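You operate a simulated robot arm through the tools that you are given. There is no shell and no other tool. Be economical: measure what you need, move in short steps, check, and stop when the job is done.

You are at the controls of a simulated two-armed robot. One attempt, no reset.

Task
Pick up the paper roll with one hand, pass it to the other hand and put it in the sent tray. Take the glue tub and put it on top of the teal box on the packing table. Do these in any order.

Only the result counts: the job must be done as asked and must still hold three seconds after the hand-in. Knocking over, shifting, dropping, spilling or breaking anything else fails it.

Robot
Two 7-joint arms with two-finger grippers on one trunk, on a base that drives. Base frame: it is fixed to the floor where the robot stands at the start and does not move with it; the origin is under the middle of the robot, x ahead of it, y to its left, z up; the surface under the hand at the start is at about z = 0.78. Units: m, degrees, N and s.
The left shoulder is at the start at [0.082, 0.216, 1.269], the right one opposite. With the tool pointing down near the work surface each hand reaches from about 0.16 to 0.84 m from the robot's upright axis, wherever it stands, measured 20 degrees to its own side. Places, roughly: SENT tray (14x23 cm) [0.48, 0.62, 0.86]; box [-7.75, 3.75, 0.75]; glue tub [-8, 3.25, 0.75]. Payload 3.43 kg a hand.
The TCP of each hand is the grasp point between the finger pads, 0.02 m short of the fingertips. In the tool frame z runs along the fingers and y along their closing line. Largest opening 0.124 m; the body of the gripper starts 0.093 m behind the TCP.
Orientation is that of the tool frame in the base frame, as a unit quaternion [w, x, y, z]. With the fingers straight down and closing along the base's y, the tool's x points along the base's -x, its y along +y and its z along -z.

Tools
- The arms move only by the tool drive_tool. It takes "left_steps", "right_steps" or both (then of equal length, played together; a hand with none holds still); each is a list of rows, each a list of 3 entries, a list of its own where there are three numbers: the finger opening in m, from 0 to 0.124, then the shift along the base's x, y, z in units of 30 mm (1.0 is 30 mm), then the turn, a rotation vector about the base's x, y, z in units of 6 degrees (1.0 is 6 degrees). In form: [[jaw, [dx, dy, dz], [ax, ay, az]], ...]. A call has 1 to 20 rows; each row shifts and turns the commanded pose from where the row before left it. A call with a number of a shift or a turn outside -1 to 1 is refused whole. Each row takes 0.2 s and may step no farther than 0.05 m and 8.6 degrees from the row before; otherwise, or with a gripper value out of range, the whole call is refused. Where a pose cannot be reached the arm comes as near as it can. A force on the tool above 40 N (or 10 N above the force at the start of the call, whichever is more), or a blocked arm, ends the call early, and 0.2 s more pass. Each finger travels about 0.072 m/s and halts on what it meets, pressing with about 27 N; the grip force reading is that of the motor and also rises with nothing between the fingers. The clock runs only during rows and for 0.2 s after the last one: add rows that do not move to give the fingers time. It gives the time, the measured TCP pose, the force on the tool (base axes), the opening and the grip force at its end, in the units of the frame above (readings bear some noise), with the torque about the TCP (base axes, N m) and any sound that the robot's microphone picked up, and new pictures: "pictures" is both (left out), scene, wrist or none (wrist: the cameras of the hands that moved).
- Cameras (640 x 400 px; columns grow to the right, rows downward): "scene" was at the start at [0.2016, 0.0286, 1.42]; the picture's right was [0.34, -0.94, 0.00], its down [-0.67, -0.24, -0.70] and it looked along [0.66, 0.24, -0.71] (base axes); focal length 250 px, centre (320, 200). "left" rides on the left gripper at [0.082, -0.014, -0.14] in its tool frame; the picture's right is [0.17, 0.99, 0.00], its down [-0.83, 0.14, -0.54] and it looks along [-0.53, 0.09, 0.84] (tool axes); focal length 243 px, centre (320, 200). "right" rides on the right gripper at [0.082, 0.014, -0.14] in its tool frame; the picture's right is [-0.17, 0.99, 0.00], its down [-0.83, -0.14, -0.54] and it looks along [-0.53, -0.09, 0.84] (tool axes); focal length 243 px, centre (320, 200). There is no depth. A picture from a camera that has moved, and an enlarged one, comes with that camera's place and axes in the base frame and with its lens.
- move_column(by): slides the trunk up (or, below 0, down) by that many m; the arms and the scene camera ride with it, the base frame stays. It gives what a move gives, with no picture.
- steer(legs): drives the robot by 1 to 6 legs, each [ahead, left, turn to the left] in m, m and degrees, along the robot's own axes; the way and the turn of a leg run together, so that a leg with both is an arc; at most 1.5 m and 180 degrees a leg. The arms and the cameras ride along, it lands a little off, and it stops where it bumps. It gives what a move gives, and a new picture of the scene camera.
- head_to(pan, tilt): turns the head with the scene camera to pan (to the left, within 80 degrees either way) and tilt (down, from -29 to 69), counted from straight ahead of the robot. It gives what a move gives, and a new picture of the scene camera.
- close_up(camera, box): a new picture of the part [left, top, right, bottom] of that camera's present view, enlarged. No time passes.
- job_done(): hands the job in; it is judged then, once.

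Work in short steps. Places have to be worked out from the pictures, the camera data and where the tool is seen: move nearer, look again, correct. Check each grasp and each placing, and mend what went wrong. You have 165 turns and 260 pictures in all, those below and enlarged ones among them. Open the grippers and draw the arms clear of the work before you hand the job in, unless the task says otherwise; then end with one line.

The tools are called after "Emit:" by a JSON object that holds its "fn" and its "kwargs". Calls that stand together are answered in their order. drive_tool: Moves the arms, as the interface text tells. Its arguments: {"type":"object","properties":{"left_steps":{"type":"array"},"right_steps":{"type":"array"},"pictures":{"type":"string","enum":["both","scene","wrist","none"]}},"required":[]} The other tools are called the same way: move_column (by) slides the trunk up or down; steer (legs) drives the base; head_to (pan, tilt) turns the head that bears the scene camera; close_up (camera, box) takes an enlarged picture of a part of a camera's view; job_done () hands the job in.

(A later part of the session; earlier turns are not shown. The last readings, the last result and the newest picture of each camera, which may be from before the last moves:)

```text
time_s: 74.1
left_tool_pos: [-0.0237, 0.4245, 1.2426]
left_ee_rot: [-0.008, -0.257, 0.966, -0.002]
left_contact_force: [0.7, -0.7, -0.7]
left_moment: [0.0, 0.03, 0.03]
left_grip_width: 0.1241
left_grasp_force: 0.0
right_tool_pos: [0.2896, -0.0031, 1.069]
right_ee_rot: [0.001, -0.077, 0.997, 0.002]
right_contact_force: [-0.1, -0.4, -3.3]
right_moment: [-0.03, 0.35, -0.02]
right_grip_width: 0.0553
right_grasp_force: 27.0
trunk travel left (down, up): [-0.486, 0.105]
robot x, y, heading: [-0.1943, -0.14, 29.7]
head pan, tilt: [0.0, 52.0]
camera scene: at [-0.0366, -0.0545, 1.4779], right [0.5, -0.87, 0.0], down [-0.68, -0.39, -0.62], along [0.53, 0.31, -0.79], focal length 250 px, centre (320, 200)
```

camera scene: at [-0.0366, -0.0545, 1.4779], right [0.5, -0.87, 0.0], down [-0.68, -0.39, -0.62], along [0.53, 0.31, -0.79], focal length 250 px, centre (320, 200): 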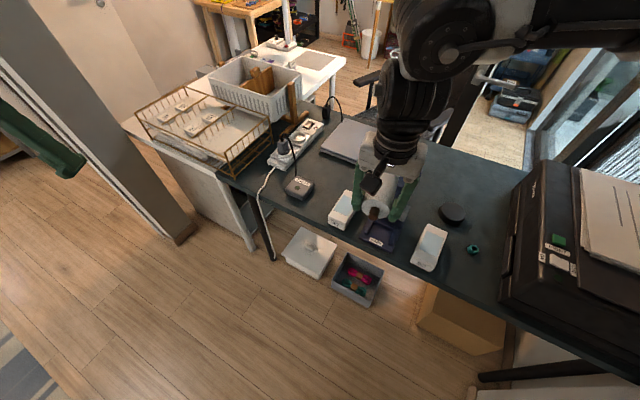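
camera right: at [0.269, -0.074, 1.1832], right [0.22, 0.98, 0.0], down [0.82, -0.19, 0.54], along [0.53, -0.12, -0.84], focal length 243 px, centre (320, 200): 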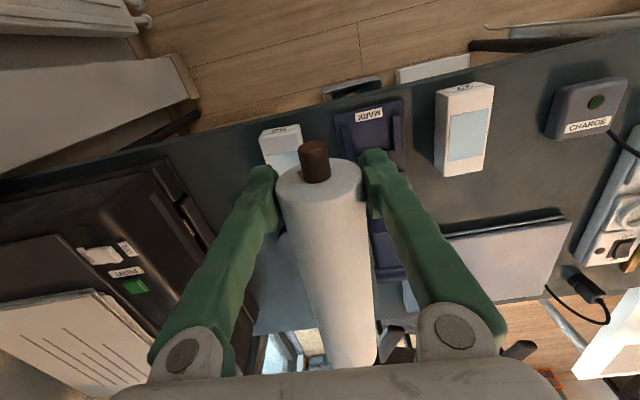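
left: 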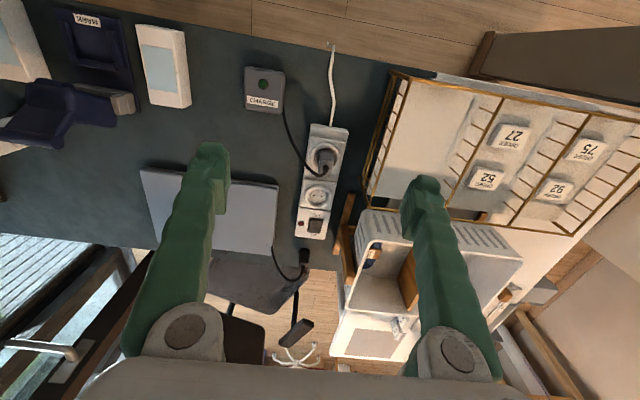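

Next I turn the free left hand by about +158°, so its camera bracket will face away from the right hand, and check that this is reachable.

Emit:
{"fn": "drive_tool", "kwargs": {"left_steps": [[0.124, [0.3, 0, 0], [0, 0, 1]], [0.124, [0.3, 0, 0], [0, 0, 1]], [0.124, [0.3, 0, 0], [0, 0, 1]], [0.124, [0.3, 0, 0], [0, 0, 1]], [0.124, [0.3, 0, 0], [0, 0, 1]], [0.124, [0.3, 0, 0], [0, 0, 1]], [0.124, [0.3, 0, 0], [0, 0, 1]], [0.124, [0.3, 0, 0], [0, 0, 1]], [0.124, [0, 0, 0], [0, 0, 1]], [0.124, [0, 0, 0], [0, 0, 1]], [0.124, [0, 0, 0], [0, 0, 1]], [0.124, [0, 0, 0], [0, 0, 1]], [0.124, [0, 0, 0], [0, 0, 1]], [0.124, [0, 0, 0], [0, 0, 1]], [0.124, [0, 0, 0], [0, 0, 1]], [0.124, [0, 0, 0], [0, 0, 1]], [0.124, [0, 0, 0], [0, 0, 1]], [0.124, [0, 0, 0], [0, 0, 1]], [0.124, [0, 0, 0], [0, 0, 1]], [0.124, [0, 0, 0], [0, 0, 1]]], "pictures": "none"}}

Emit:
{"fn": "drive_tool", "kwargs": {"left_steps": [[0.124, [0, 0, 0], [0, 0, 1]], [0.124, [0, 0, 0], [0, 0, 1]], [0.124, [0, 0, 0], [0, 0, 1]], [0.124, [0, 0, 0], [0, 0, 1]], [0.124, [0, 0, 0], [0, 0, 1]], [0.124, [0, 0, 0], [0, 0, 1]], [0.124, [0, 0, 0], [0, 0, 0]]], "pictures": "both"}}

```text
time_s: 78.3
left_tool_pos: [0.0174, 0.4621, 1.2778]
left_ee_rot: [-0.006, -0.564, 0.826, -0.005]
left_contact_force: [0.2, -0.6, -0.5]
left_moment: [0.03, 0.0, 0.02]
left_grip_width: 0.124
left_grasp_force: 0.0
left hand out of reach, approached as far as the arm can: row 5, 6, 7, 8, 9, 10, 11, 12, 13, 14, 15, 16, 17, 18, 19, 20
right_tool_pos: [0.2905, -0.0025, 1.0695]
right_ee_rot: [0.001, -0.077, 0.997, 0.001]
right_contact_force: [-0.9, 0.3, -2.8]
right_moment: [-0.09, 0.34, -0.01]
right_grip_width: 0.0553
right_grasp_force: 26.7
trunk travel left (down, up): [-0.486, 0.105]
robot x, y, heading: [-0.1872, -0.1436, 29.8]
head pan, tilt: [0.0, 52.0]
```

```text
time_s: 79.9
left_tool_pos: [0.0166, 0.4618, 1.2768]
left_ee_rot: [-0.007, -0.566, 0.825, -0.005]
left_contact_force: [-0.1, 0.0, 0.2]
left_moment: [-0.01, 0.0, 0.0]
left_grip_width: 0.1241
left_grasp_force: 0.1
left hand out of reach, approached as far as the arm can: row 1, 2, 3, 4, 5, 6
right_tool_pos: [0.2899, -0.0031, 1.0691]
right_ee_rot: [0.001, -0.077, 0.997, 0.002]
right_contact_force: [0.0, 0.2, -2.8]
right_moment: [-0.04, 0.32, 0.0]
right_grip_width: 0.0554
right_grasp_force: 26.7
trunk travel left (down, up): [-0.486, 0.105]
robot x, y, heading: [-0.1915, -0.1433, 29.4]
head pan, tilt: [0.0, 52.0]
camera scene: at [-0.0368, -0.0538, 1.4779], right [0.5, -0.87, 0.0], down [-0.68, -0.39, -0.62], along [0.53, 0.31, -0.79], focal length 250 px, centre (320, 200)
camera left: at [0.0012, 0.3843, 1.4188], right [-0.98, 0.2, 0.0], down [0.17, 0.83, 0.52], along [0.1, 0.51, -0.85], focal length 243 px, centre (320, 200)
```

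scene: 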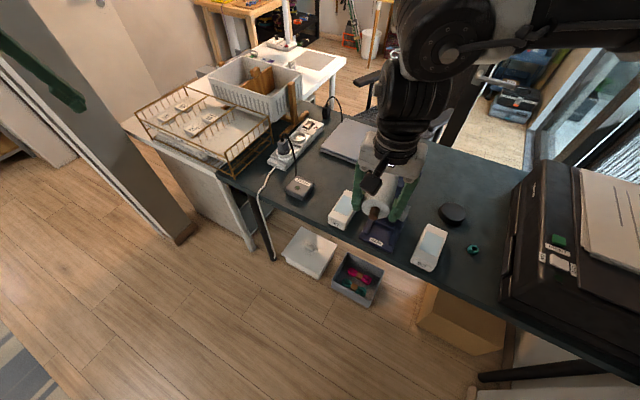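
left: 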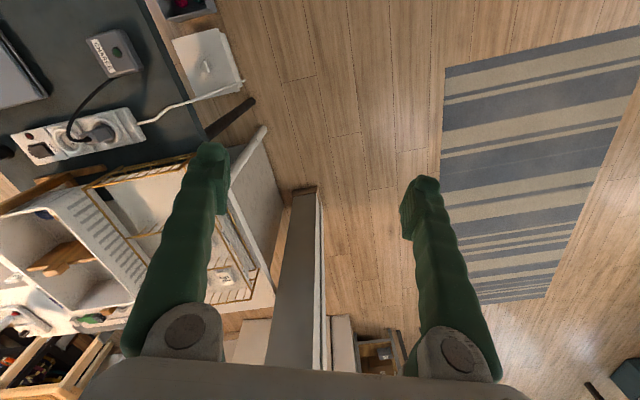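

The left hand sticks at about +39° relative to the robot at this height. I lower it to z≈1.08 and test the turn again there.

Emit:
{"fn": "drive_tool", "kwargs": {"left_steps": [[0.124, [0, -0.3, -0.9], [0, 0, 0]], [0.124, [0, -0.3, -0.9], [0, 0, 0]], [0.124, [0, -0.3, -0.9], [0, 0, 0]], [0.124, [0, -0.3, -0.9], [0, 0, 0]], [0.124, [0, 0, -0.9], [0, 0, 0]], [0.124, [0, 0, -0.9], [0, 0, 0]], [0.124, [0, 0, 0], [0, 0, 1]], [0.124, [0, 0, 0], [0, 0, 1]], [0.124, [0, 0, 0], [0, 0, 1]], [0.124, [0, 0, 0], [0, 0, 1]], [0.124, [0, 0, 0], [0, 0, 1]], [0.124, [0, 0, 0], [0, 0, 1]], [0.124, [0, 0, 0], [0, 0, 1]], [0.124, [0, 0, 0], [0, 0, 1]], [0.124, [0, 0, 0], [0, 0, 1]], [0.124, [0, 0, 0], [0, 0, 0]]], "pictures": "none"}}

```text
time_s: 83.3
left_tool_pos: [-0.001, 0.484, 1.2093]
left_ee_rot: [-0.007, -0.564, 0.826, -0.005]
left_contact_force: [0.6, 0.5, -0.5]
left_moment: [0.01, 0.04, -0.02]
left_grip_width: 0.1242
left_grasp_force: 0.1
left hand out of reach, approached as far as the arm can: row 1, 2, 3, 4, 5, 6, 7, 8, 9, 10, 11, 12, 13, 14, 15
right_tool_pos: [0.2898, -0.0025, 1.0684]
right_ee_rot: [0.001, -0.077, 0.997, 0.001]
right_contact_force: [0.0, 0.5, -3.9]
right_moment: [-0.04, 0.32, 0.0]
right_grip_width: 0.0551
right_grasp_force: 26.7
trunk travel left (down, up): [-0.486, 0.105]
robot x, y, heading: [-0.1901, -0.1418, 29.8]
head pan, tilt: [0.0, 52.0]
```

The left wrist is at its upper yaw limit, so I turn it the other way, to match the roll's direction (abs yaw ≈ +8°), while moving it ahead and left of the roll.

Emit:
{"fn": "drive_tool", "kwargs": {"left_steps": [[0.124, [0.9, -0.2, 0], [0, 0, -1]], [0.124, [0.9, -0.4, 0], [0, 0, -1]], [0.124, [0.9, -0.4, 0], [0, 0, -1]], [0.124, [0.9, -0.4, 0], [0, 0, -1]], [0.124, [0.9, -0.4, 0], [0, 0, -1]], [0.124, [0.9, -0.4, 0], [0, 0, -1]], [0.124, [0.9, -0.4, 0], [0, 0, -1]], [0.124, [0.9, -0.4, 0], [0, 0, -1]], [0.124, [0.9, -0.4, 0], [0, 0, -1]], [0.124, [0.9, -0.4, 0], [0, 0, -1]], [0.124, [0.9, -0.4, 0], [0, 0, 0]], [0.124, [0.9, -0.4, 0], [0, 0, 0]], [0.124, [0.9, -0.4, 0], [0, 0, 0]], [0.124, [0.9, -0.4, 0], [0, 0, 0]], [0.124, [0.9, -0.4, 0], [0, 0, 0]], [0.124, [0, 0, 0], [0, 0, 0]]], "pictures": "both"}}

```text
time_s: 86.7
left_tool_pos: [0.1596, 0.376, 1.1534]
left_ee_rot: [-0.007, -0.075, 0.997, -0.003]
left_contact_force: [-0.1, -0.1, -0.5]
left_moment: [0.0, -0.01, 0.02]
left_grip_width: 0.1244
left_grasp_force: 0.1
left hand out of reach, approached as far as the arm can: row 6, 7, 8, 9, 10, 11, 12, 13, 14, 15
right_tool_pos: [0.2889, -0.0028, 1.069]
right_ee_rot: [0.001, -0.076, 0.997, 0.001]
right_contact_force: [0.6, -0.1, -2.5]
right_moment: [-0.05, 0.32, 0.02]
right_grip_width: 0.0556
right_grasp_force: 27.1
trunk travel left (down, up): [-0.486, 0.105]
robot x, y, heading: [-0.192, -0.1452, 29.7]
head pan, tilt: [0.0, 52.0]
camera scene: at [-0.0369, -0.0539, 1.4779], right [0.5, -0.87, 0.0], down [-0.68, -0.39, -0.62], along [0.53, 0.31, -0.79], focal length 250 px, centre (320, 200)
camera left: at [0.0825, 0.3517, 1.295], right [-0.31, 0.95, 0.0], down [0.81, 0.27, 0.53], along [0.5, 0.16, -0.85], focal length 243 px, centre (320, 200)
```

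scene: 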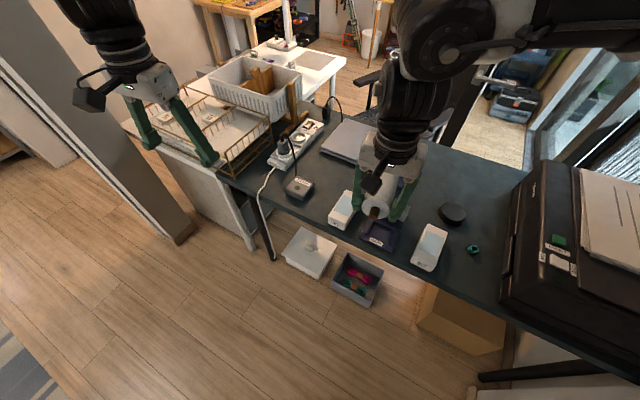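
left: 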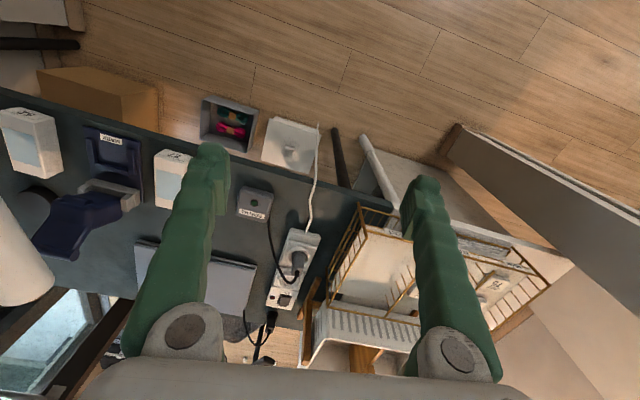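

The left arm is height-limited this far out. I back away from the table by 0.28 m so that both hands can work lower, over the open floor.

Emit:
{"fn": "steer", "kwargs": {"legs": [[-0.243, 0.14, 0]]}}

Emit:
{"fn": "drive_tool", "kwargs": {"right_steps": [[0, [0, 0, -0.7], [0, 0, 0]], [0, [0, 0, -0.7], [0, 0, 0]], [0, [0, 0, -0.7], [0, 0, 0]], [0, [0, 0, -0.7], [0, 0, 0]], [0, [0, 0, -0.7], [0, 0, 0]], [0, [0, 0, 0], [0, 0, 0]]], "left_steps": [[0.1, [0, 0, -0.7], [0, 0, 0]], [0.1, [0, 0, -0.7], [0, 0, 0]], [0.1, [0, 0, 0], [0, 0, 0]], [0.1, [0, 0, 0], [0, 0, 0]], [0.1, [0, 0, 0], [0, 0, 0]], [0.1, [0, 0, 0], [0, 0, 0]]], "pictures": "scene"}}

```text
time_s: 89.1
left_tool_pos: [-0.1173, 0.3755, 1.153]
left_ee_rot: [-0.006, -0.075, 0.997, -0.002]
left_contact_force: [-0.2, 0.2, -0.2]
left_moment: [0.03, 0.03, 0.0]
left_grip_width: 0.1239
left_grasp_force: 0.0
right_tool_pos: [0.0116, -0.0039, 1.0678]
right_ee_rot: [0.0, -0.075, 0.997, 0.0]
right_contact_force: [-1.1, 0.2, -3.7]
right_moment: [-0.04, 0.37, -0.01]
right_grip_width: 0.0554
right_grasp_force: 26.7
trunk travel left (down, up): [-0.486, 0.105]
robot x, y, heading: [-0.4691, -0.1448, 29.9]
head pan, tilt: [0.0, 52.0]
camera scene: at [-0.3147, -0.0548, 1.4778], right [0.49, -0.87, 0.0], down [-0.69, -0.39, -0.61], along [0.53, 0.3, -0.79], focal length 250 px, centre (320, 200)
```

scene: 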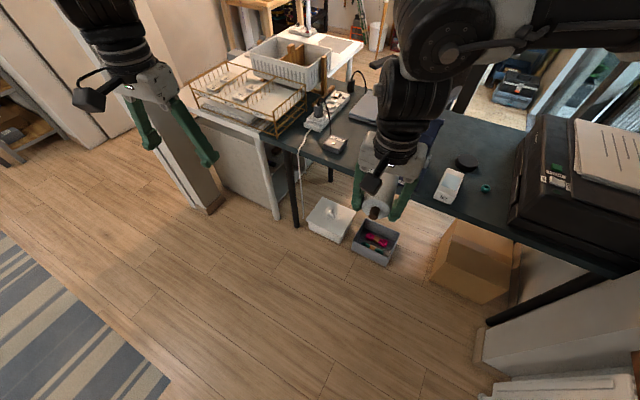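

```text
time_s: 90.5
left_tool_pos: [-0.1198, 0.3755, 1.112]
left_ee_rot: [-0.007, -0.075, 0.997, -0.002]
left_contact_force: [-0.2, 0.1, 0.2]
left_moment: [-0.02, -0.05, -0.02]
left_grip_width: 0.0997
left_grasp_force: 0.0
right_tool_pos: [0.0108, -0.0056, 0.9636]
right_ee_rot: [0.001, -0.076, 0.997, 0.001]
right_contact_force: [1.2, 0.5, -2.8]
right_moment: [-0.01, 0.31, 0.0]
right_grip_width: 0.0551
right_grasp_force: 27.0
trunk travel left (down, up): [-0.486, 0.105]
robot x, y, heading: [-0.4688, -0.1421, 29.6]
head pan, tilt: [0.0, 52.0]
camera scene: at [-0.3162, -0.0549, 1.478], right [0.49, -0.87, 0.0], down [-0.68, -0.39, -0.62], along [0.54, 0.3, -0.79], focal length 250 px, centre (320, 200)
```

scene: 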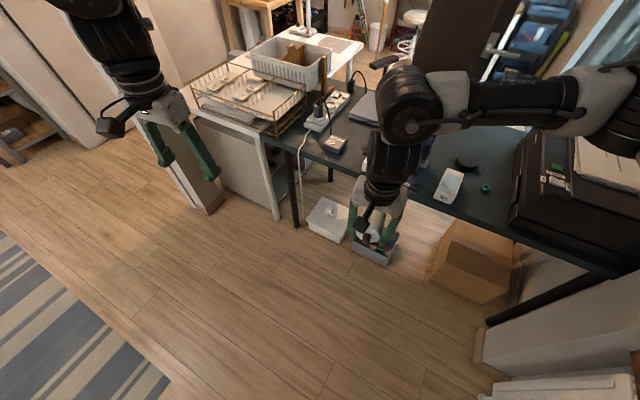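

I shift the roll further left and nearer, to ease the left hand's reach.

Emit:
{"fn": "drive_tool", "kwargs": {"right_steps": [[0, [-0.74, 0.5, 0], [0, 0, 0]], [0, [-0.74, 0.5, 0], [0, 0, 0]], [0, [-0.74, 0.5, 0], [0, 0, 0]], [0, [-0.74, 0.5, 0], [0, 0, 0]], [0, [-0.74, 0.5, 0], [0, 0, 0]], [0, [0, 0, 0], [0, 0, 0]]], "pictures": "none"}}

```text
time_s: 91.9
left_tool_pos: [-0.1184, 0.3742, 1.1119]
left_ee_rot: [-0.007, -0.075, 0.997, -0.001]
left_contact_force: [0.1, -0.6, -1.0]
left_moment: [0.05, -0.01, 0.01]
left_grip_width: 0.0997
left_grasp_force: 0.0
right_tool_pos: [-0.1008, 0.0709, 0.9628]
right_ee_rot: [0.0, -0.076, 0.997, 0.001]
right_contact_force: [0.8, -0.7, -3.5]
right_moment: [-0.05, 0.33, -0.03]
right_grip_width: 0.0554
right_grasp_force: 27.1
trunk travel left (down, up): [-0.486, 0.105]
robot x, y, heading: [-0.4697, -0.1426, 29.9]
head pan, tilt: [0.0, 52.0]
```

The right hand is fine there. I bring the left hand over the roll's far end, about 0.18 m from the right grip, staying above it.

Emit:
{"fn": "drive_tool", "kwargs": {"left_steps": [[0.1, [0.9, 0, 0], [0, 0, 0]], [0.1, [0.9, 0, 0], [0, 0, 0]], [0.1, [0.9, 0, 0], [0, 0, 0]], [0.1, [0.9, -0.2, 0], [0, 0, 0]], [0.1, [0.9, -0.5, 0], [0, 0, 0]], [0.1, [0.9, -0.7, 0], [0, 0, 0]], [0.1, [0.9, -0.9, 0], [0, 0, 0]], [0.1, [0.2, -0.9, 0], [0, 0, 0]], [0.1, [0, -0.9, 0], [0, 0, 0]], [0.1, [0, -0.9, 0], [0, 0, 0]], [0.1, [0, -0.9, 0], [0, 0, 0]], [0.1, [0, 0, 0], [0, 0, 0]]]}}

```text
time_s: 94.5
left_tool_pos: [-0.1381, 0.3026, 1.0946]
left_ee_rot: [-0.005, -0.076, 0.997, -0.002]
left_contact_force: [-0.1, -0.4, -0.7]
left_moment: [0.02, -0.03, 0.0]
left_grip_width: 0.1001
left_grasp_force: 0.0
left hand out of reach, approached as far as the arm can: row 1, 2, 3, 4, 5, 6, 7, 8, 9, 10, 11
right_tool_pos: [-0.1011, 0.0702, 0.9625]
right_ee_rot: [0.001, -0.074, 0.997, 0.002]
right_contact_force: [-0.4, 0.7, -2.7]
right_moment: [-0.03, 0.33, 0.01]
right_grip_width: 0.0553
right_grasp_force: 27.2
trunk travel left (down, up): [-0.486, 0.105]
robot x, y, heading: [-0.4703, -0.1448, 29.9]
head pan, tilt: [0.0, 52.0]
camera scene: at [-0.3157, -0.0547, 1.4779], right [0.49, -0.87, 0.0], down [-0.68, -0.39, -0.62], along [0.53, 0.3, -0.79], focal length 250 px, centre (320, 200)
camera left: at [-0.2164, 0.2786, 1.2366], right [-0.31, 0.95, 0.0], down [0.81, 0.27, 0.53], along [0.5, 0.16, -0.85], focal length 243 px, centre (320, 200)
```

scene: 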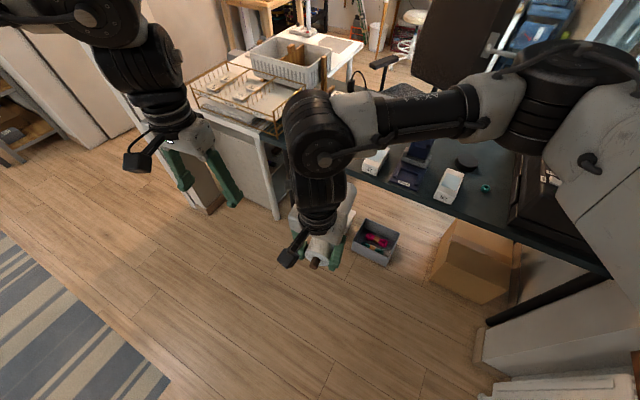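
left: 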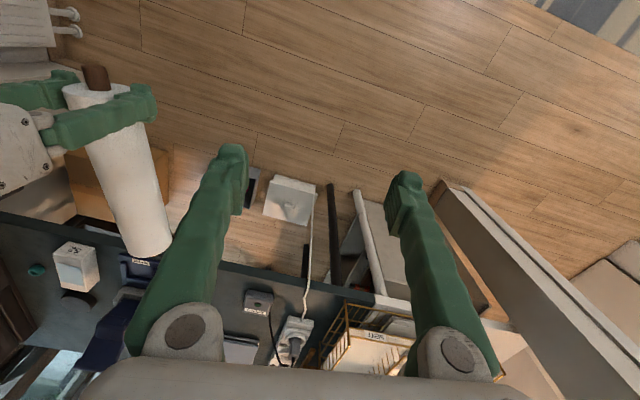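

The left wrist runs out of yaw here. I tilt the left hand about the roll's axis so its fingers point right and down, approaching the roll from its upper left.

Emit:
{"fn": "drive_tool", "kwargs": {"left_steps": [[0.1, [0, 0, 0], [-0.988, -0.152, 0]], [0.1, [0, 0, 0], [-0.988, -0.152, 0]], [0.1, [0, 0, 0], [-0.988, -0.152, 0]], [0.1, [0, 0, 0], [-0.988, -0.152, 0]], [0.1, [0, 0, 0], [-0.988, -0.152, 0]], [0.1, [0, 0, 0], [-0.988, -0.152, 0]], [0.1, [0, 0, 0], [-0.988, -0.152, 0]], [0.1, [0.7, 0, 0], [0, 0, 0]], [0.1, [0.7, 0, 0], [0, 0, 0]], [0.1, [0.7, 0, 0], [0, 0, 0]], [0.1, [0.7, 0, 0], [0, 0, 0]], [0.1, [0.7, 0, 0], [0, 0, 0]], [0.1, [0, 0, 0], [0, 0, 0]]]}}

```text
time_s: 97.3
left_tool_pos: [-0.0343, 0.3023, 1.0946]
left_ee_rot: [0.022, -0.067, 0.93, -0.36]
left_contact_force: [-0.8, 0.1, 0.0]
left_moment: [0.0, -0.03, -0.01]
left_grip_width: 0.0999
left_grasp_force: 0.0
right_tool_pos: [-0.1013, 0.0703, 0.9626]
right_ee_rot: [0.001, -0.075, 0.997, 0.001]
right_contact_force: [-0.2, -0.6, -3.5]
right_moment: [-0.08, 0.33, -0.04]
right_grip_width: 0.0555
right_grasp_force: 27.1
trunk travel left (down, up): [-0.486, 0.105]
robot x, y, heading: [-0.465, -0.1443, 29.7]
head pan, tilt: [0.0, 52.0]
camera scene: at [-0.3164, -0.0544, 1.478], right [0.49, -0.87, 0.0], down [-0.68, -0.39, -0.62], along [0.54, 0.3, -0.79], focal length 250 px, centre (320, 200)
camera left: at [-0.1272, 0.3751, 1.209], right [-0.27, 0.7, -0.66], down [0.76, 0.58, 0.3], along [0.59, -0.42, -0.69], focal length 243 px, centre (320, 200)
```

scene: 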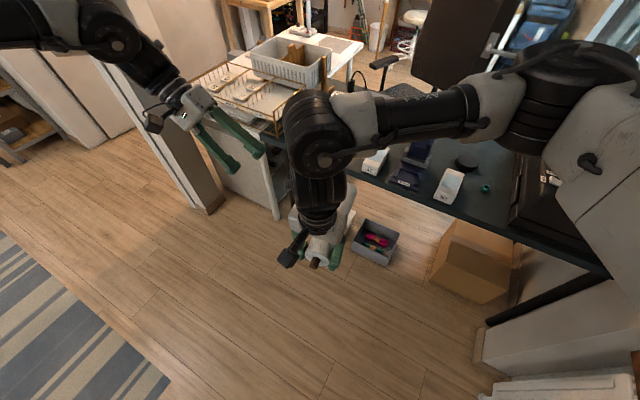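
left: 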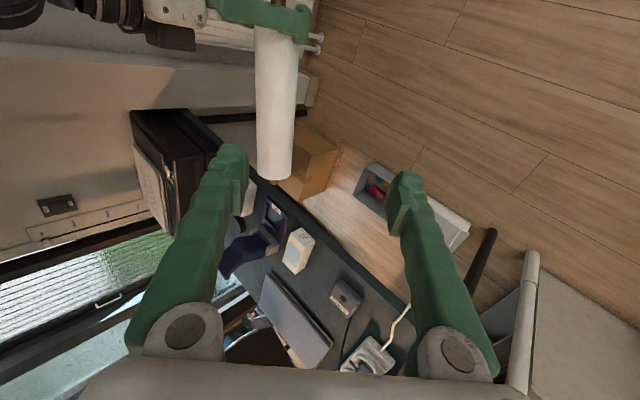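

That tilt works well. I move the left hand to a pre-grasp point on the upper-left side of the roll's far end.

Emit:
{"fn": "drive_tool", "kwargs": {"left_steps": [[0.1, [0.58, -0.77, -0.27], [0, 0, 0]], [0.1, [0.58, -0.77, -0.27], [0, 0, 0]], [0.1, [0.58, -0.77, -0.27], [0, 0, 0]], [0.1, [0.58, -0.77, -0.27], [0, 0, 0]], [0.1, [0.58, -0.77, -0.27], [0, 0, 0]], [0.1, [0, 0, 0], [0, 0, 0]]]}}

```text
time_s: 98.7
left_tool_pos: [-0.028, 0.2499, 1.0812]
left_ee_rot: [0.023, -0.068, 0.931, -0.359]
left_contact_force: [0.2, -0.9, -0.6]
left_moment: [0.03, -0.03, 0.02]
left_grip_width: 0.1001
left_grasp_force: 0.0
left hand out of reach, approached as far as the arm can: row 1, 2, 3, 4, 5
right_tool_pos: [-0.1016, 0.0705, 0.9637]
right_ee_rot: [0.0, -0.075, 0.997, 0.001]
right_contact_force: [-0.4, -0.1, -2.7]
right_moment: [-0.04, 0.32, 0.0]
right_grip_width: 0.0554
right_grasp_force: 26.8
trunk travel left (down, up): [-0.486, 0.105]
robot x, y, heading: [-0.4689, -0.1465, 29.7]
head pan, tilt: [0.0, 52.0]
camera scene: at [-0.3157, -0.0546, 1.4779], right [0.49, -0.87, 0.0], down [-0.68, -0.39, -0.62], along [0.53, 0.3, -0.79], focal length 250 px, centre (320, 200)
camera left: at [-0.1201, 0.322, 1.1945], right [-0.27, 0.7, -0.66], down [0.76, 0.58, 0.3], along [0.59, -0.42, -0.69], focal length 243 px, centre (320, 200)
```

scene: 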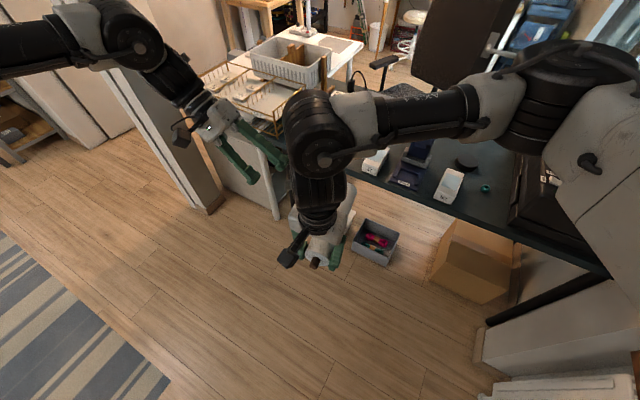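
left: 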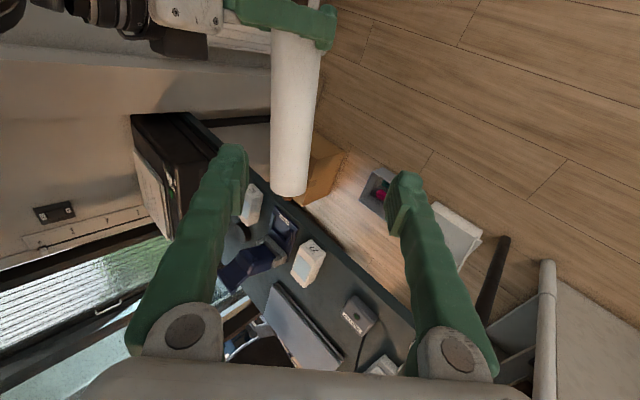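

It is limited again, so I tilt further towards horizontal and continue.

Emit:
{"fn": "drive_tool", "kwargs": {"left_steps": [[0.1, [0, 0, 0], [-0.988, -0.152, 0]], [0.1, [0, 0, 0], [-0.988, -0.152, 0]], [0.1, [0, 0, 0], [-0.988, -0.152, 0]], [0.1, [0, 0, 0], [-0.988, -0.152, 0]], [0.1, [0, 0, 0], [-0.988, -0.152, 0]], [0.1, [0.7, 0, -0.5], [0, 0, 0]], [0.1, [0.7, 0, -0.5], [0, 0, 0]], [0.1, [0.7, 0, -0.5], [0, 0, 0]], [0.1, [0.7, 0, -0.5], [0, 0, 0]], [0.1, [0, 0, 0], [0, 0, 0]]]}}

```text
time_s: 100.9
left_tool_pos: [-0.0107, 0.2495, 1.0654]
left_ee_rot: [0.04, -0.057, 0.806, -0.587]
left_contact_force: [-0.3, 0.3, -0.1]
left_moment: [0.02, 0.03, 0.01]
left_grip_width: 0.0998
left_grasp_force: 0.1
left hand out of reach, approached as far as the arm can: row 7, 8, 9
right_tool_pos: [-0.1014, 0.0703, 0.9629]
right_ee_rot: [0.0, -0.075, 0.997, 0.001]
right_contact_force: [-0.5, 0.3, -3.6]
right_moment: [-0.07, 0.35, -0.04]
right_grip_width: 0.0554
right_grasp_force: 27.2
trunk travel left (down, up): [-0.486, 0.105]
robot x, y, heading: [-0.4689, -0.1425, 29.6]
head pan, tilt: [0.0, 52.0]
camera scene: at [-0.3161, -0.0547, 1.478], right [0.49, -0.87, 0.0], down [-0.68, -0.39, -0.62], along [0.54, 0.3, -0.79], focal length 250 px, centre (320, 200)
camera left: at [-0.1098, 0.3657, 1.1224], right [-0.21, 0.28, -0.94], down [0.74, 0.67, 0.03], along [0.63, -0.69, -0.34], focal length 243 px, centre (320, 200)
```

scene: 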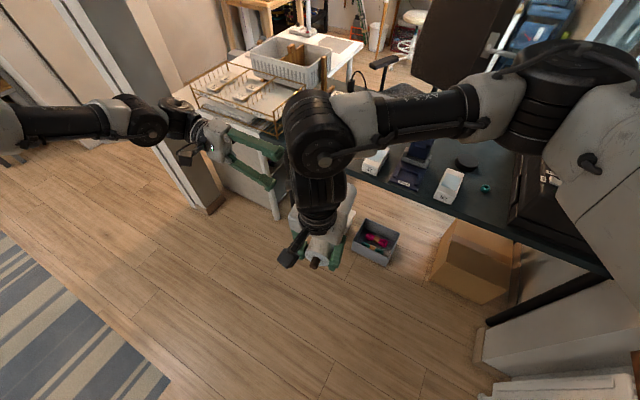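
left: 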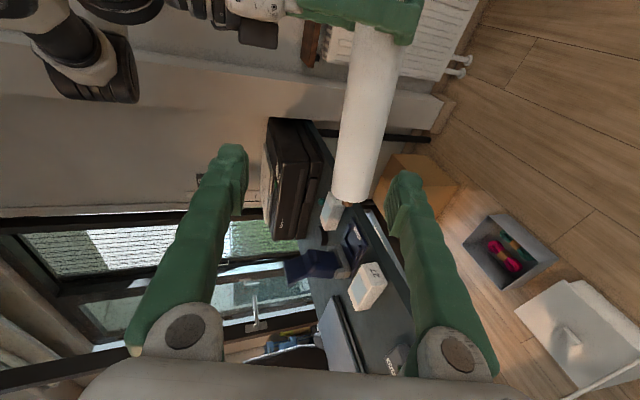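

With the left fingers horizontal and closing vertically, the hand's heading is free, so I finish the tilt to 90° and yaw it 20° towards a more natural direction. Then I retry moving forward.

Emit:
{"fn": "drive_tool", "kwargs": {"left_steps": [[0.1, [0, 0.4, 0], [-0.988, -0.152, 0]], [0.1, [0, 0.4, 0], [-0.988, -0.152, 0]], [0.1, [0, 0, 0], [-0.889, -0.137, 0]], [0.1, [0, 0, 0], [0, 0, 1]], [0.1, [0, 0, 0], [0, 0, 1]], [0.1, [0, 0, 0], [0, 0, 1]], [0.1, [0, 0, 0], [0, 0, 0.4]], [0.1, [0.5, 0, -0.7], [0, 0, 0]], [0.1, [0.5, 0, -0.7], [0, 0, 0]], [0.1, [0.5, 0, -0.7], [0, 0, 0]], [0.1, [0.5, 0, -0.7], [0, 0, 0]], [0.1, [0, 0, 0], [0, 0, 0]]]}}

```text
time_s: 103.5
left_tool_pos: [-0.0282, 0.2273, 1.0559]
left_ee_rot: [0.168, -0.184, 0.728, -0.639]
left_contact_force: [-0.4, -0.8, 0.7]
left_moment: [0.01, 0.0, -0.01]
left_grip_width: 0.1001
left_grasp_force: 0.1
left hand out of reach, approached as far as the arm can: row 1, 2, 3, 10, 11
right_tool_pos: [-0.1014, 0.071, 0.9624]
right_ee_rot: [0.001, -0.075, 0.997, 0.001]
right_contact_force: [0.0, 0.3, -2.1]
right_moment: [-0.05, 0.32, 0.0]
right_grip_width: 0.0553
right_grasp_force: 26.9
trunk travel left (down, up): [-0.486, 0.105]
robot x, y, heading: [-0.4686, -0.1441, 29.8]
head pan, tilt: [0.0, 52.0]
camera scene: at [-0.3155, -0.0546, 1.4779], right [0.49, -0.87, 0.0], down [-0.69, -0.39, -0.62], along [0.53, 0.3, -0.79], focal length 250 px, centre (320, 200)
camera left: at [-0.1663, 0.3085, 1.0877], right [-0.2, 0.04, -0.98], down [0.46, 0.89, -0.06], along [0.86, -0.46, -0.19], focal length 243 px, centre (320, 200)
```

scene: 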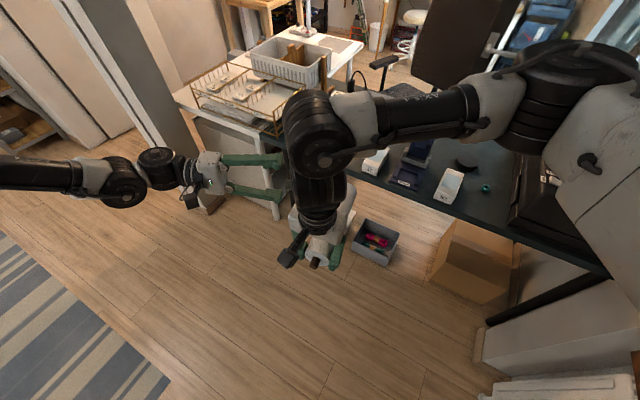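
left: 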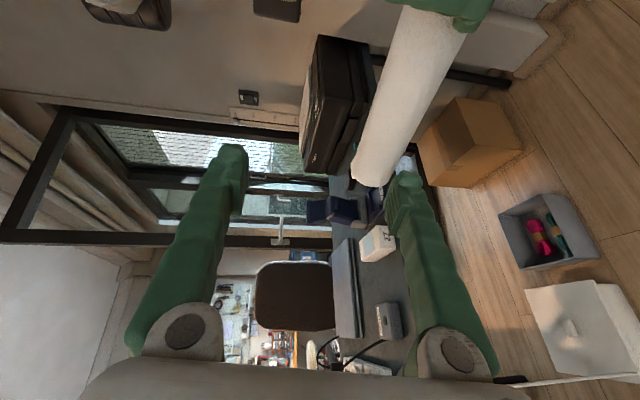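

I bring the roll to the left hand instead: the right hand shifts left and back while turning the roll about 9° clockwise.

Emit:
{"fn": "drive_tool", "kwargs": {"right_steps": [[0, [-0.4, 0.4, 0.3], [0, 0, -0.3]], [0, [-0.4, 0.4, 0.3], [0, 0, -0.3]], [0, [-0.4, 0.4, 0.3], [0, 0, -0.3]], [0, [-0.4, 0.4, 0.3], [0, 0, -0.3]], [0, [-0.4, 0.4, 0.3], [0, 0, -0.3]], [0, [0, 0, 0], [0, 0, 0]]], "pictures": "none"}}

Emit:
{"fn": "close_up", "kwargs": {"camera": "left", "box": [0, 0, 640, 400]}}

```text
time_s: 104.9
left_tool_pos: [-0.0289, 0.2276, 1.0562]
left_ee_rot: [0.167, -0.185, 0.729, -0.638]
left_contact_force: [0.0, -0.5, -0.8]
left_moment: [-0.01, 0.01, 0.0]
left_grip_width: 0.0998
left_grasp_force: 0.0
right_tool_pos: [-0.1596, 0.1296, 1.0079]
right_ee_rot: [0.0, 0.002, 1.0, 0.001]
right_contact_force: [0.9, 0.9, -4.0]
right_moment: [0.03, 0.34, 0.02]
right_grip_width: 0.0552
right_grasp_force: 26.8
trunk travel left (down, up): [-0.486, 0.105]
robot x, y, heading: [-0.4676, -0.1454, 30.0]
head pan, tilt: [0.0, 52.0]
```

```text
1.00 times, centred on (320, 200) of left (not enlarged: the box is as wide or as high as the picture)
camera zoom: at [-0.1662, 0.3083, 1.0878], right [-0.2, 0.04, -0.98], down [0.46, 0.89, -0.06], along [0.86, -0.46, -0.19], focal length 243 px, centre (320, 200)
```

zoom: 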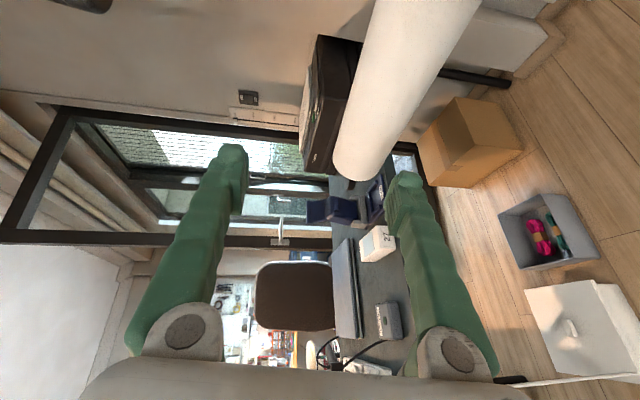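

Good. Now I lower the left hand to the roll's height while still beside it, then check where it really lands.

Emit:
{"fn": "drive_tool", "kwargs": {"left_steps": [[0.11, [0.2, 0, -0.5], [0, 0, 0]], [0.11, [0.2, 0, -0.5], [0, 0, 0]], [0.11, [0.1, 0, -0.6], [0, 0, 0]], [0.11, [0, 0, 0], [0, 0, 0]]], "pictures": "wrist"}}

```text
time_s: 105.9
left_tool_pos: [-0.0412, 0.2129, 1.0347]
left_ee_rot: [0.167, -0.184, 0.729, -0.638]
left_contact_force: [-0.7, 0.0, 0.0]
left_moment: [-0.02, 0.01, 0.0]
left_grip_width: 0.1102
left_grasp_force: 0.2
left hand out of reach, approached as far as the arm can: row 1, 2, 3
right_tool_pos: [-0.1605, 0.1296, 1.0084]
right_ee_rot: [0.001, 0.004, 1.0, 0.002]
right_contact_force: [-0.1, 0.0, -2.7]
right_moment: [-0.04, 0.32, -0.02]
right_grip_width: 0.0553
right_grasp_force: 27.2
trunk travel left (down, up): [-0.486, 0.105]
robot x, y, heading: [-0.471, -0.1449, 29.9]
head pan, tilt: [0.0, 52.0]
camera left: at [-0.1791, 0.2941, 1.0659], right [-0.2, 0.04, -0.98], down [0.46, 0.88, -0.06], along [0.86, -0.46, -0.19], focal length 243 px, centre (320, 200)
```

left: 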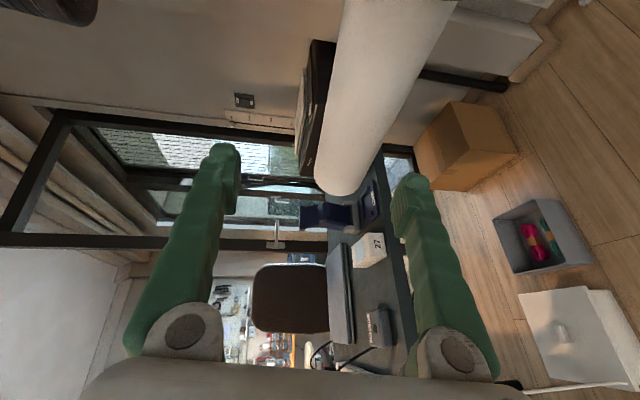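

The left hand is at its boundary, but the roll lines up between its fingers. I bring the roll with the right hand: up and back first, then sideways into the left jaw.

Emit:
{"fn": "drive_tool", "kwargs": {"right_steps": [[0, [-0.4, 0, 0.3], [0, 0, 0]], [0, [-0.4, 0, 0.3], [0, 0, 0]], [0, [-0.3, 0, 0.3], [0, 0, 0]], [0, [0, 0.5, 0], [0, 0, 0]], [0, [0, 0.5, 0], [0, 0, 0]], [0, [0, 0, 0], [0, 0, 0]]], "pictures": "none"}}

Emit:
{"fn": "close_up", "kwargs": {"camera": "left", "box": [0, 0, 640, 400]}}

```text
time_s: 107.5
left_tool_pos: [-0.0412, 0.2127, 1.0345]
left_ee_rot: [0.167, -0.184, 0.729, -0.638]
left_contact_force: [0.6, 0.7, -0.3]
left_moment: [-0.01, 0.01, -0.03]
left_grip_width: 0.11
left_grasp_force: 0.1
right_tool_pos: [-0.1544, 0.157, 1.0417]
right_ee_rot: [-0.01, 0.046, 0.999, 0.009]
right_contact_force: [-0.1, -0.6, -3.5]
right_moment: [0.03, 0.3, 0.0]
right_grip_width: 0.0552
right_grasp_force: 27.0
trunk travel left (down, up): [-0.486, 0.105]
robot x, y, heading: [-0.4687, -0.1458, 29.4]
head pan, tilt: [0.0, 52.0]
stopped in row 6 (right hand): the arm was blocked; the commanded pose is now the measured one
```

```text
1.00 times, centred on (320, 200) of left (not enlarged: the box is as wide or as high as the picture)
camera zoom: at [-0.179, 0.2943, 1.0659], right [-0.2, 0.04, -0.98], down [0.46, 0.88, -0.06], along [0.86, -0.46, -0.19], focal length 243 px, centre (320, 200)
```

zoom: 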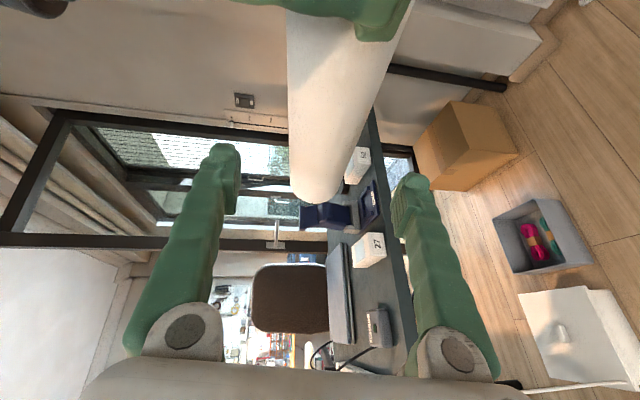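

The right hand is now at its own limit. The remaining gap is about 6.5 cm in y, so I try moving the left hand straight right onto the roll.

Emit:
{"fn": "drive_tool", "kwargs": {"left_steps": [[0.11, [0, -0.55, 0.05], [0, 0, 0]], [0.11, [0, -0.55, 0.05], [0, 0, 0]], [0.11, [0, -0.55, 0.05], [0, 0, 0]], [0.11, [0, -0.55, 0], [0, 0, 0]], [0.11, [0, 0, 0], [0, 0, 0]]], "pictures": "both"}}

```text
time_s: 108.7
left_tool_pos: [-0.0408, 0.1466, 1.0377]
left_ee_rot: [0.168, -0.185, 0.728, -0.638]
left_contact_force: [-0.3, -0.5, -0.1]
left_moment: [0.0, -0.04, 0.04]
left_grip_width: 0.1101
left_grasp_force: 0.1
right_tool_pos: [-0.1533, 0.1573, 1.042]
right_ee_rot: [-0.01, 0.046, 0.999, 0.008]
right_contact_force: [-0.8, 0.9, -3.0]
right_moment: [0.04, 0.35, 0.0]
right_grip_width: 0.0554
right_grasp_force: 26.8
trunk travel left (down, up): [-0.486, 0.105]
robot x, y, heading: [-0.468, -0.1461, 29.6]
head pan, tilt: [0.0, 52.0]
camera scene: at [-0.3159, -0.0545, 1.4779], right [0.49, -0.87, 0.0], down [-0.68, -0.39, -0.62], along [0.53, 0.3, -0.79], focal length 250 px, centre (320, 200)
camera left: at [-0.1792, 0.2279, 1.07], right [-0.2, 0.04, -0.98], down [0.46, 0.88, -0.06], along [0.86, -0.47, -0.19], focal length 243 px, centre (320, 200)
```

scene: 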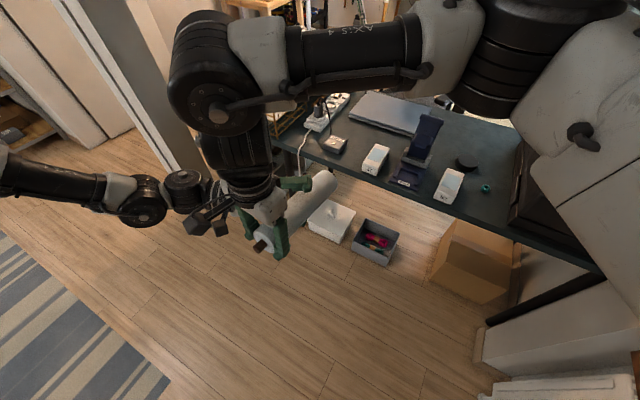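
left: 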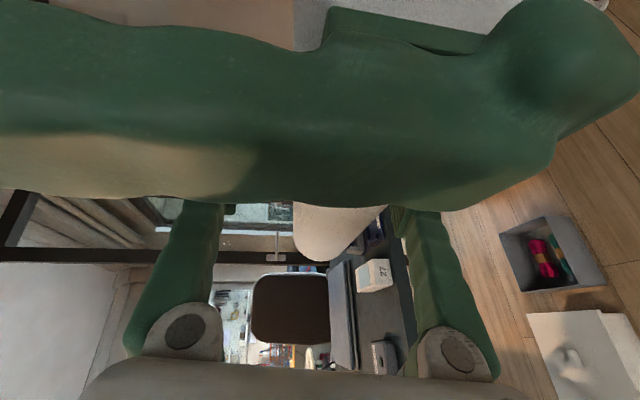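

The roll is now between the left pads at about (-0.041, 0.147, 1.04). I close the left hand on it while the right still holds.

Emit:
{"fn": "drive_tool", "kwargs": {"left_steps": [[0, [0, 0, 0], [0, 0, 0]], [0, [0, 0, 0], [0, 0, 0]], [0, [0, 0, 0], [0, 0, 0]], [0, [0, 0, 0], [0, 0, 0]], [0, [0, 0, 0], [0, 0, 0]]], "pictures": "wrist"}}

```text
time_s: 109.9
left_tool_pos: [-0.041, 0.148, 1.0383]
left_ee_rot: [0.167, -0.185, 0.729, -0.637]
left_contact_force: [5.6, 7.4, -17.0]
left_moment: [-0.01, -1.32, -0.38]
left_grip_width: 0.0563
left_grasp_force: 26.9
right_tool_pos: [-0.1543, 0.1578, 1.0424]
right_ee_rot: [-0.01, 0.045, 0.999, 0.009]
right_contact_force: [-6.5, -7.4, 17.0]
right_moment: [-0.24, -0.75, -0.57]
right_grip_width: 0.0549
right_grasp_force: 26.5
trunk travel left (down, up): [-0.486, 0.105]
robot x, y, heading: [-0.4723, -0.1461, 29.8]
head pan, tilt: [0.0, 52.0]
camera left: at [-0.1792, 0.2286, 1.0694], right [-0.2, 0.04, -0.98], down [0.46, 0.89, -0.06], along [0.86, -0.46, -0.2], focal length 243 px, centre (320, 200)
```

left: 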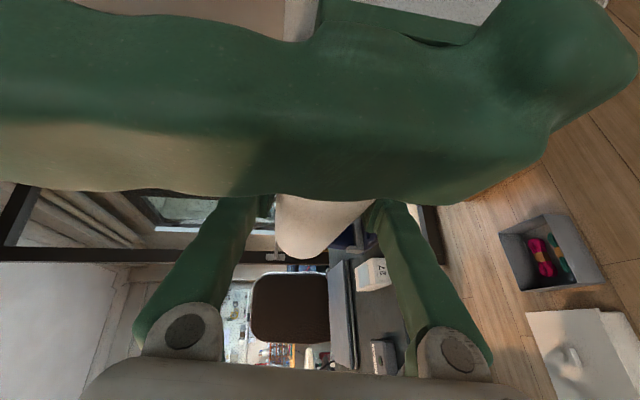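

The left grips at 56 mm, near the roll's balance point. I open the right jaw just enough and check that the left holds.

Emit:
{"fn": "drive_tool", "kwargs": {"right_steps": [[0.06, [0, 0, 0], [0, 0, 0]], [0.07, [0, 0, 0], [0, 0, 0]], [0.07, [0, 0, 0], [0, 0, 0]]], "pictures": "scene"}}

```text
time_s: 110.7
left_tool_pos: [-0.0407, 0.1481, 1.0377]
left_ee_rot: [0.168, -0.185, 0.728, -0.639]
left_contact_force: [0.5, -0.1, -2.7]
left_moment: [0.01, -0.03, 0.0]
left_grip_width: 0.0565
left_grasp_force: 27.3
right_tool_pos: [-0.1542, 0.1572, 1.0424]
right_ee_rot: [-0.01, 0.046, 0.999, 0.009]
right_contact_force: [0.0, 0.4, -0.2]
right_moment: [-0.01, 0.01, 0.0]
right_grip_width: 0.07
right_grasp_force: 0.1
trunk travel left (down, up): [-0.486, 0.105]
robot x, y, heading: [-0.4692, -0.1454, 29.9]
head pan, tilt: [0.0, 52.0]
camera scene: at [-0.3158, -0.0548, 1.4779], right [0.49, -0.87, 0.0], down [-0.68, -0.39, -0.62], along [0.53, 0.3, -0.79], focal length 250 px, centre (320, 200)
```

scene: 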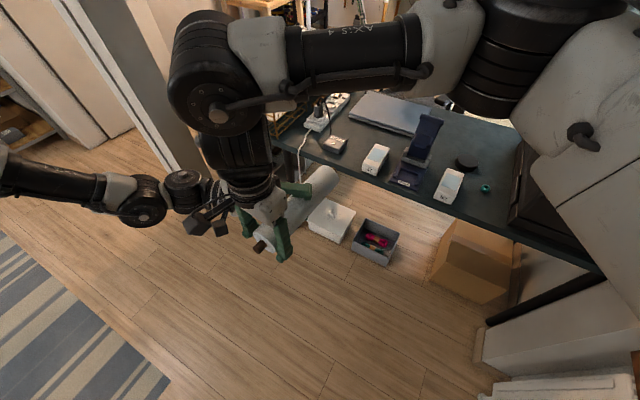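

The left hand holds it balanced, with zero torque. I draw the right hand straight up and away to the right.

Emit:
{"fn": "drive_tool", "kwargs": {"right_steps": [[0.07, [0, 0, 0.6], [0, 0, 0]], [0.07, [0, 0, 0.8], [0, 0, 0]], [0.07, [0, 0, 0.8], [0, 0, 0]], [0.07, [0, 0, 0.8], [0, 0, 0]], [0.07, [0, -0.3, 0.8], [0, 0, 0]], [0.07, [0, -0.9, 0.3], [0, 0, 0]], [0.07, [0, -0.9, 0], [0, 0, 0]], [0.07, [0, -0.9, 0], [0, 0, 0]], [0.07, [0, -0.9, 0], [0, 0, 0]], [0.07, [0, -0.9, 0], [0, 0, 0]], [0.07, [0, -0.9, 0], [0, 0, 0]], [0.07, [0, -0.9, 0], [0, 0, 0]], [0.07, [0, -0.9, 0], [0, 0, 0]]]}}

```text
time_s: 113.5
left_tool_pos: [-0.0397, 0.1464, 1.038]
left_ee_rot: [0.167, -0.184, 0.729, -0.638]
left_contact_force: [0.2, 0.3, -2.4]
left_moment: [0.01, -0.02, 0.02]
left_grip_width: 0.0564
left_grasp_force: 27.0
right_tool_pos: [-0.1557, -0.069, 1.1654]
right_ee_rot: [-0.009, 0.044, 0.999, 0.009]
right_contact_force: [-0.3, 0.2, 1.3]
right_moment: [0.03, 0.05, 0.02]
right_grip_width: 0.0702
right_grasp_force: 0.1
trunk travel left (down, up): [-0.486, 0.105]
robot x, y, heading: [-0.4645, -0.1436, 29.7]
head pan, tilt: [0.0, 52.0]
camera scene: at [-0.3155, -0.0561, 1.478], right [0.49, -0.87, 0.0], down [-0.69, -0.39, -0.62], along [0.53, 0.31, -0.79], focal length 250 px, centre (320, 200)
camera right: at [-0.2323, -0.0501, 1.3077], right [0.25, 0.97, 0.01], down [0.82, -0.22, 0.52], along [0.51, -0.12, -0.85], focal length 243 px, centre (320, 200)
```

scene: 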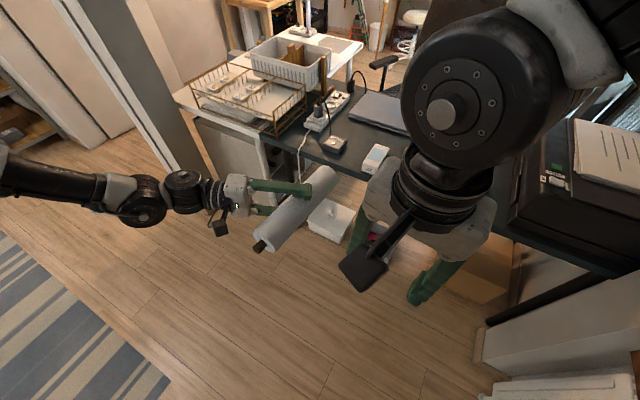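
right: 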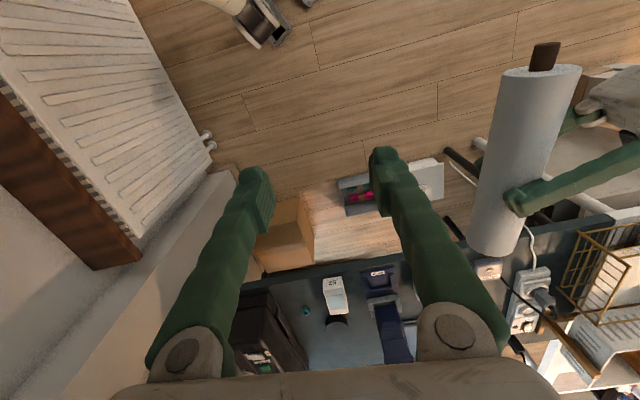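

Handover done. Next I turn the left hand 90° about the roll's axis so the fingers point forward and down, moving left and up for room.

Emit:
{"fn": "drive_tool", "kwargs": {"left_steps": [[0, [-0.25, 0.43, 0.2], [0, 0, 0]], [0, [-0.25, 0.43, 0.2], [0, 0, 0]], [0, [-0.25, 0.43, 0.2], [0.6, -0.05, 0]], [0, [-0.25, 0.43, 0.2], [0.8, -0.07, 0]], [0, [-0.25, 0.43, 0.2], [0.8, -0.07, 0]], [0, [-0.25, 0.43, 0], [0.8, -0.07, 0]], [0, [-0.25, 0.43, 0], [0.8, -0.07, 0]], [0, [-0.25, 0.43, 0], [0.8, -0.07, 0]], [0, [0, 0, 0], [0.8, -0.07, 0]], [0, [0, 0, 0], [0.8, -0.07, 0]], [0, [0, 0, 0], [0, 0, 0]]]}}

```text
time_s: 115.9
left_tool_pos: [-0.1002, 0.2508, 1.0683]
left_ee_rot: [0.237, -0.103, 0.889, -0.377]
left_contact_force: [-0.5, 0.3, -2.9]
left_moment: [-0.01, -0.03, 0.0]
left_grip_width: 0.0563
left_grasp_force: 27.3
right_tool_pos: [-0.1559, -0.0667, 1.1642]
right_ee_rot: [-0.009, 0.044, 0.999, 0.007]
right_contact_force: [0.0, 0.1, -0.6]
right_moment: [-0.01, 0.0, 0.0]
right_grip_width: 0.0699
right_grasp_force: 0.1
trunk travel left (down, up): [-0.486, 0.105]
robot x, y, heading: [-0.4696, -0.1401, 29.8]
head pan, tilt: [0.0, 52.0]
camera scene: at [-0.316, -0.0543, 1.4779], right [0.49, -0.87, 0.0], down [-0.68, -0.39, -0.62], along [0.54, 0.3, -0.79], focal length 250 px, centre (320, 200)
camera left: at [-0.2423, 0.299, 1.1353], right [-0.15, 0.62, -0.77], down [0.45, 0.73, 0.51], along [0.88, -0.27, -0.39], focal length 243 px, centre (320, 200)
```

scene: 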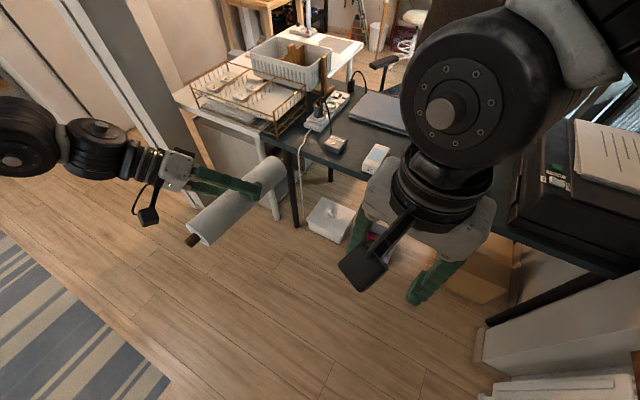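
left: 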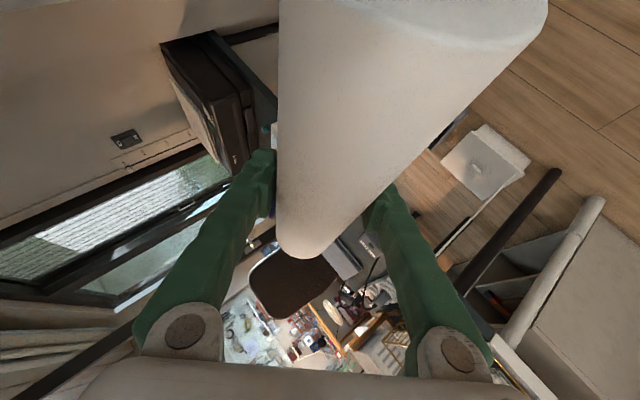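

Going well. I finish the rotation so that, relative to the robot, the roll points straight ahead and the fingers tilt forward and down.

Emit:
{"fn": "drive_tool", "kwargs": {"left_steps": [[0, [-0.16, 0.29, 0], [0.766, 0.138, 0.496]], [0, [-0.16, 0.29, 0], [0.766, 0.138, 0.496]], [0, [-0.16, 0.29, 0], [0.766, 0.138, 0.496]], [0, [-0.16, 0.29, 0], [0.766, 0.138, 0.496]], [0, [-0.16, 0.29, 0], [0.766, 0.138, 0.496]], [0, [-0.16, 0.29, 0], [0.766, 0.138, 0.496]], [0, [-0.16, 0.29, 0], [0.766, 0.138, 0.496]], [0, [-0.16, 0.29, 0], [0.766, 0.138, 0.496]], [0, [-0.16, 0.29, 0], [0.766, 0.138, 0.496]], [0, [-0.16, 0.29, 0], [0.766, 0.138, 0.496]], [0, [0, 0, 0], [0, 0, 0]]]}}

```text
time_s: 118.3
left_tool_pos: [-0.1516, 0.385, 1.0576]
left_ee_rot: [0.284, -0.243, 0.925, 0.071]
left_contact_force: [-0.5, 0.1, -3.0]
left_moment: [0.02, 0.02, 0.03]
left_grip_width: 0.0563
left_grasp_force: 26.8
left hand out of reach, approached as far as the arm can: row 9, 10
right_tool_pos: [-0.1551, -0.068, 1.165]
right_ee_rot: [-0.009, 0.044, 0.999, 0.009]
right_contact_force: [-0.2, 0.0, 0.1]
right_moment: [-0.01, 0.02, 0.01]
right_grip_width: 0.07
right_grasp_force: 0.0
trunk travel left (down, up): [-0.486, 0.105]
robot x, y, heading: [-0.4695, -0.1449, 29.8]
head pan, tilt: [0.0, 52.0]
camera scene: at [-0.3156, -0.0555, 1.478], right [0.49, -0.87, 0.0], down [-0.69, -0.39, -0.62], along [0.53, 0.3, -0.79], focal length 250 px, centre (320, 200)
camera left: at [-0.2725, 0.3024, 1.1297], right [-0.6, 0.79, -0.1], down [0.27, 0.32, 0.91], along [0.75, 0.52, -0.4], focal length 243 px, centre (320, 200)
```

scene: 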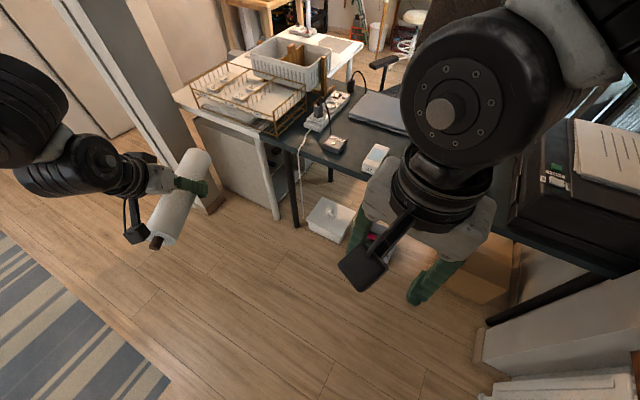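
left: 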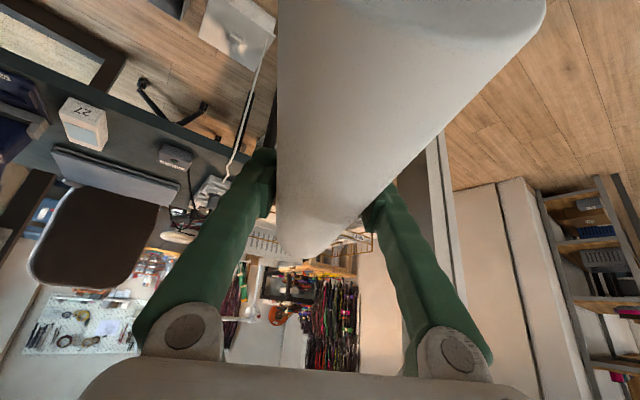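

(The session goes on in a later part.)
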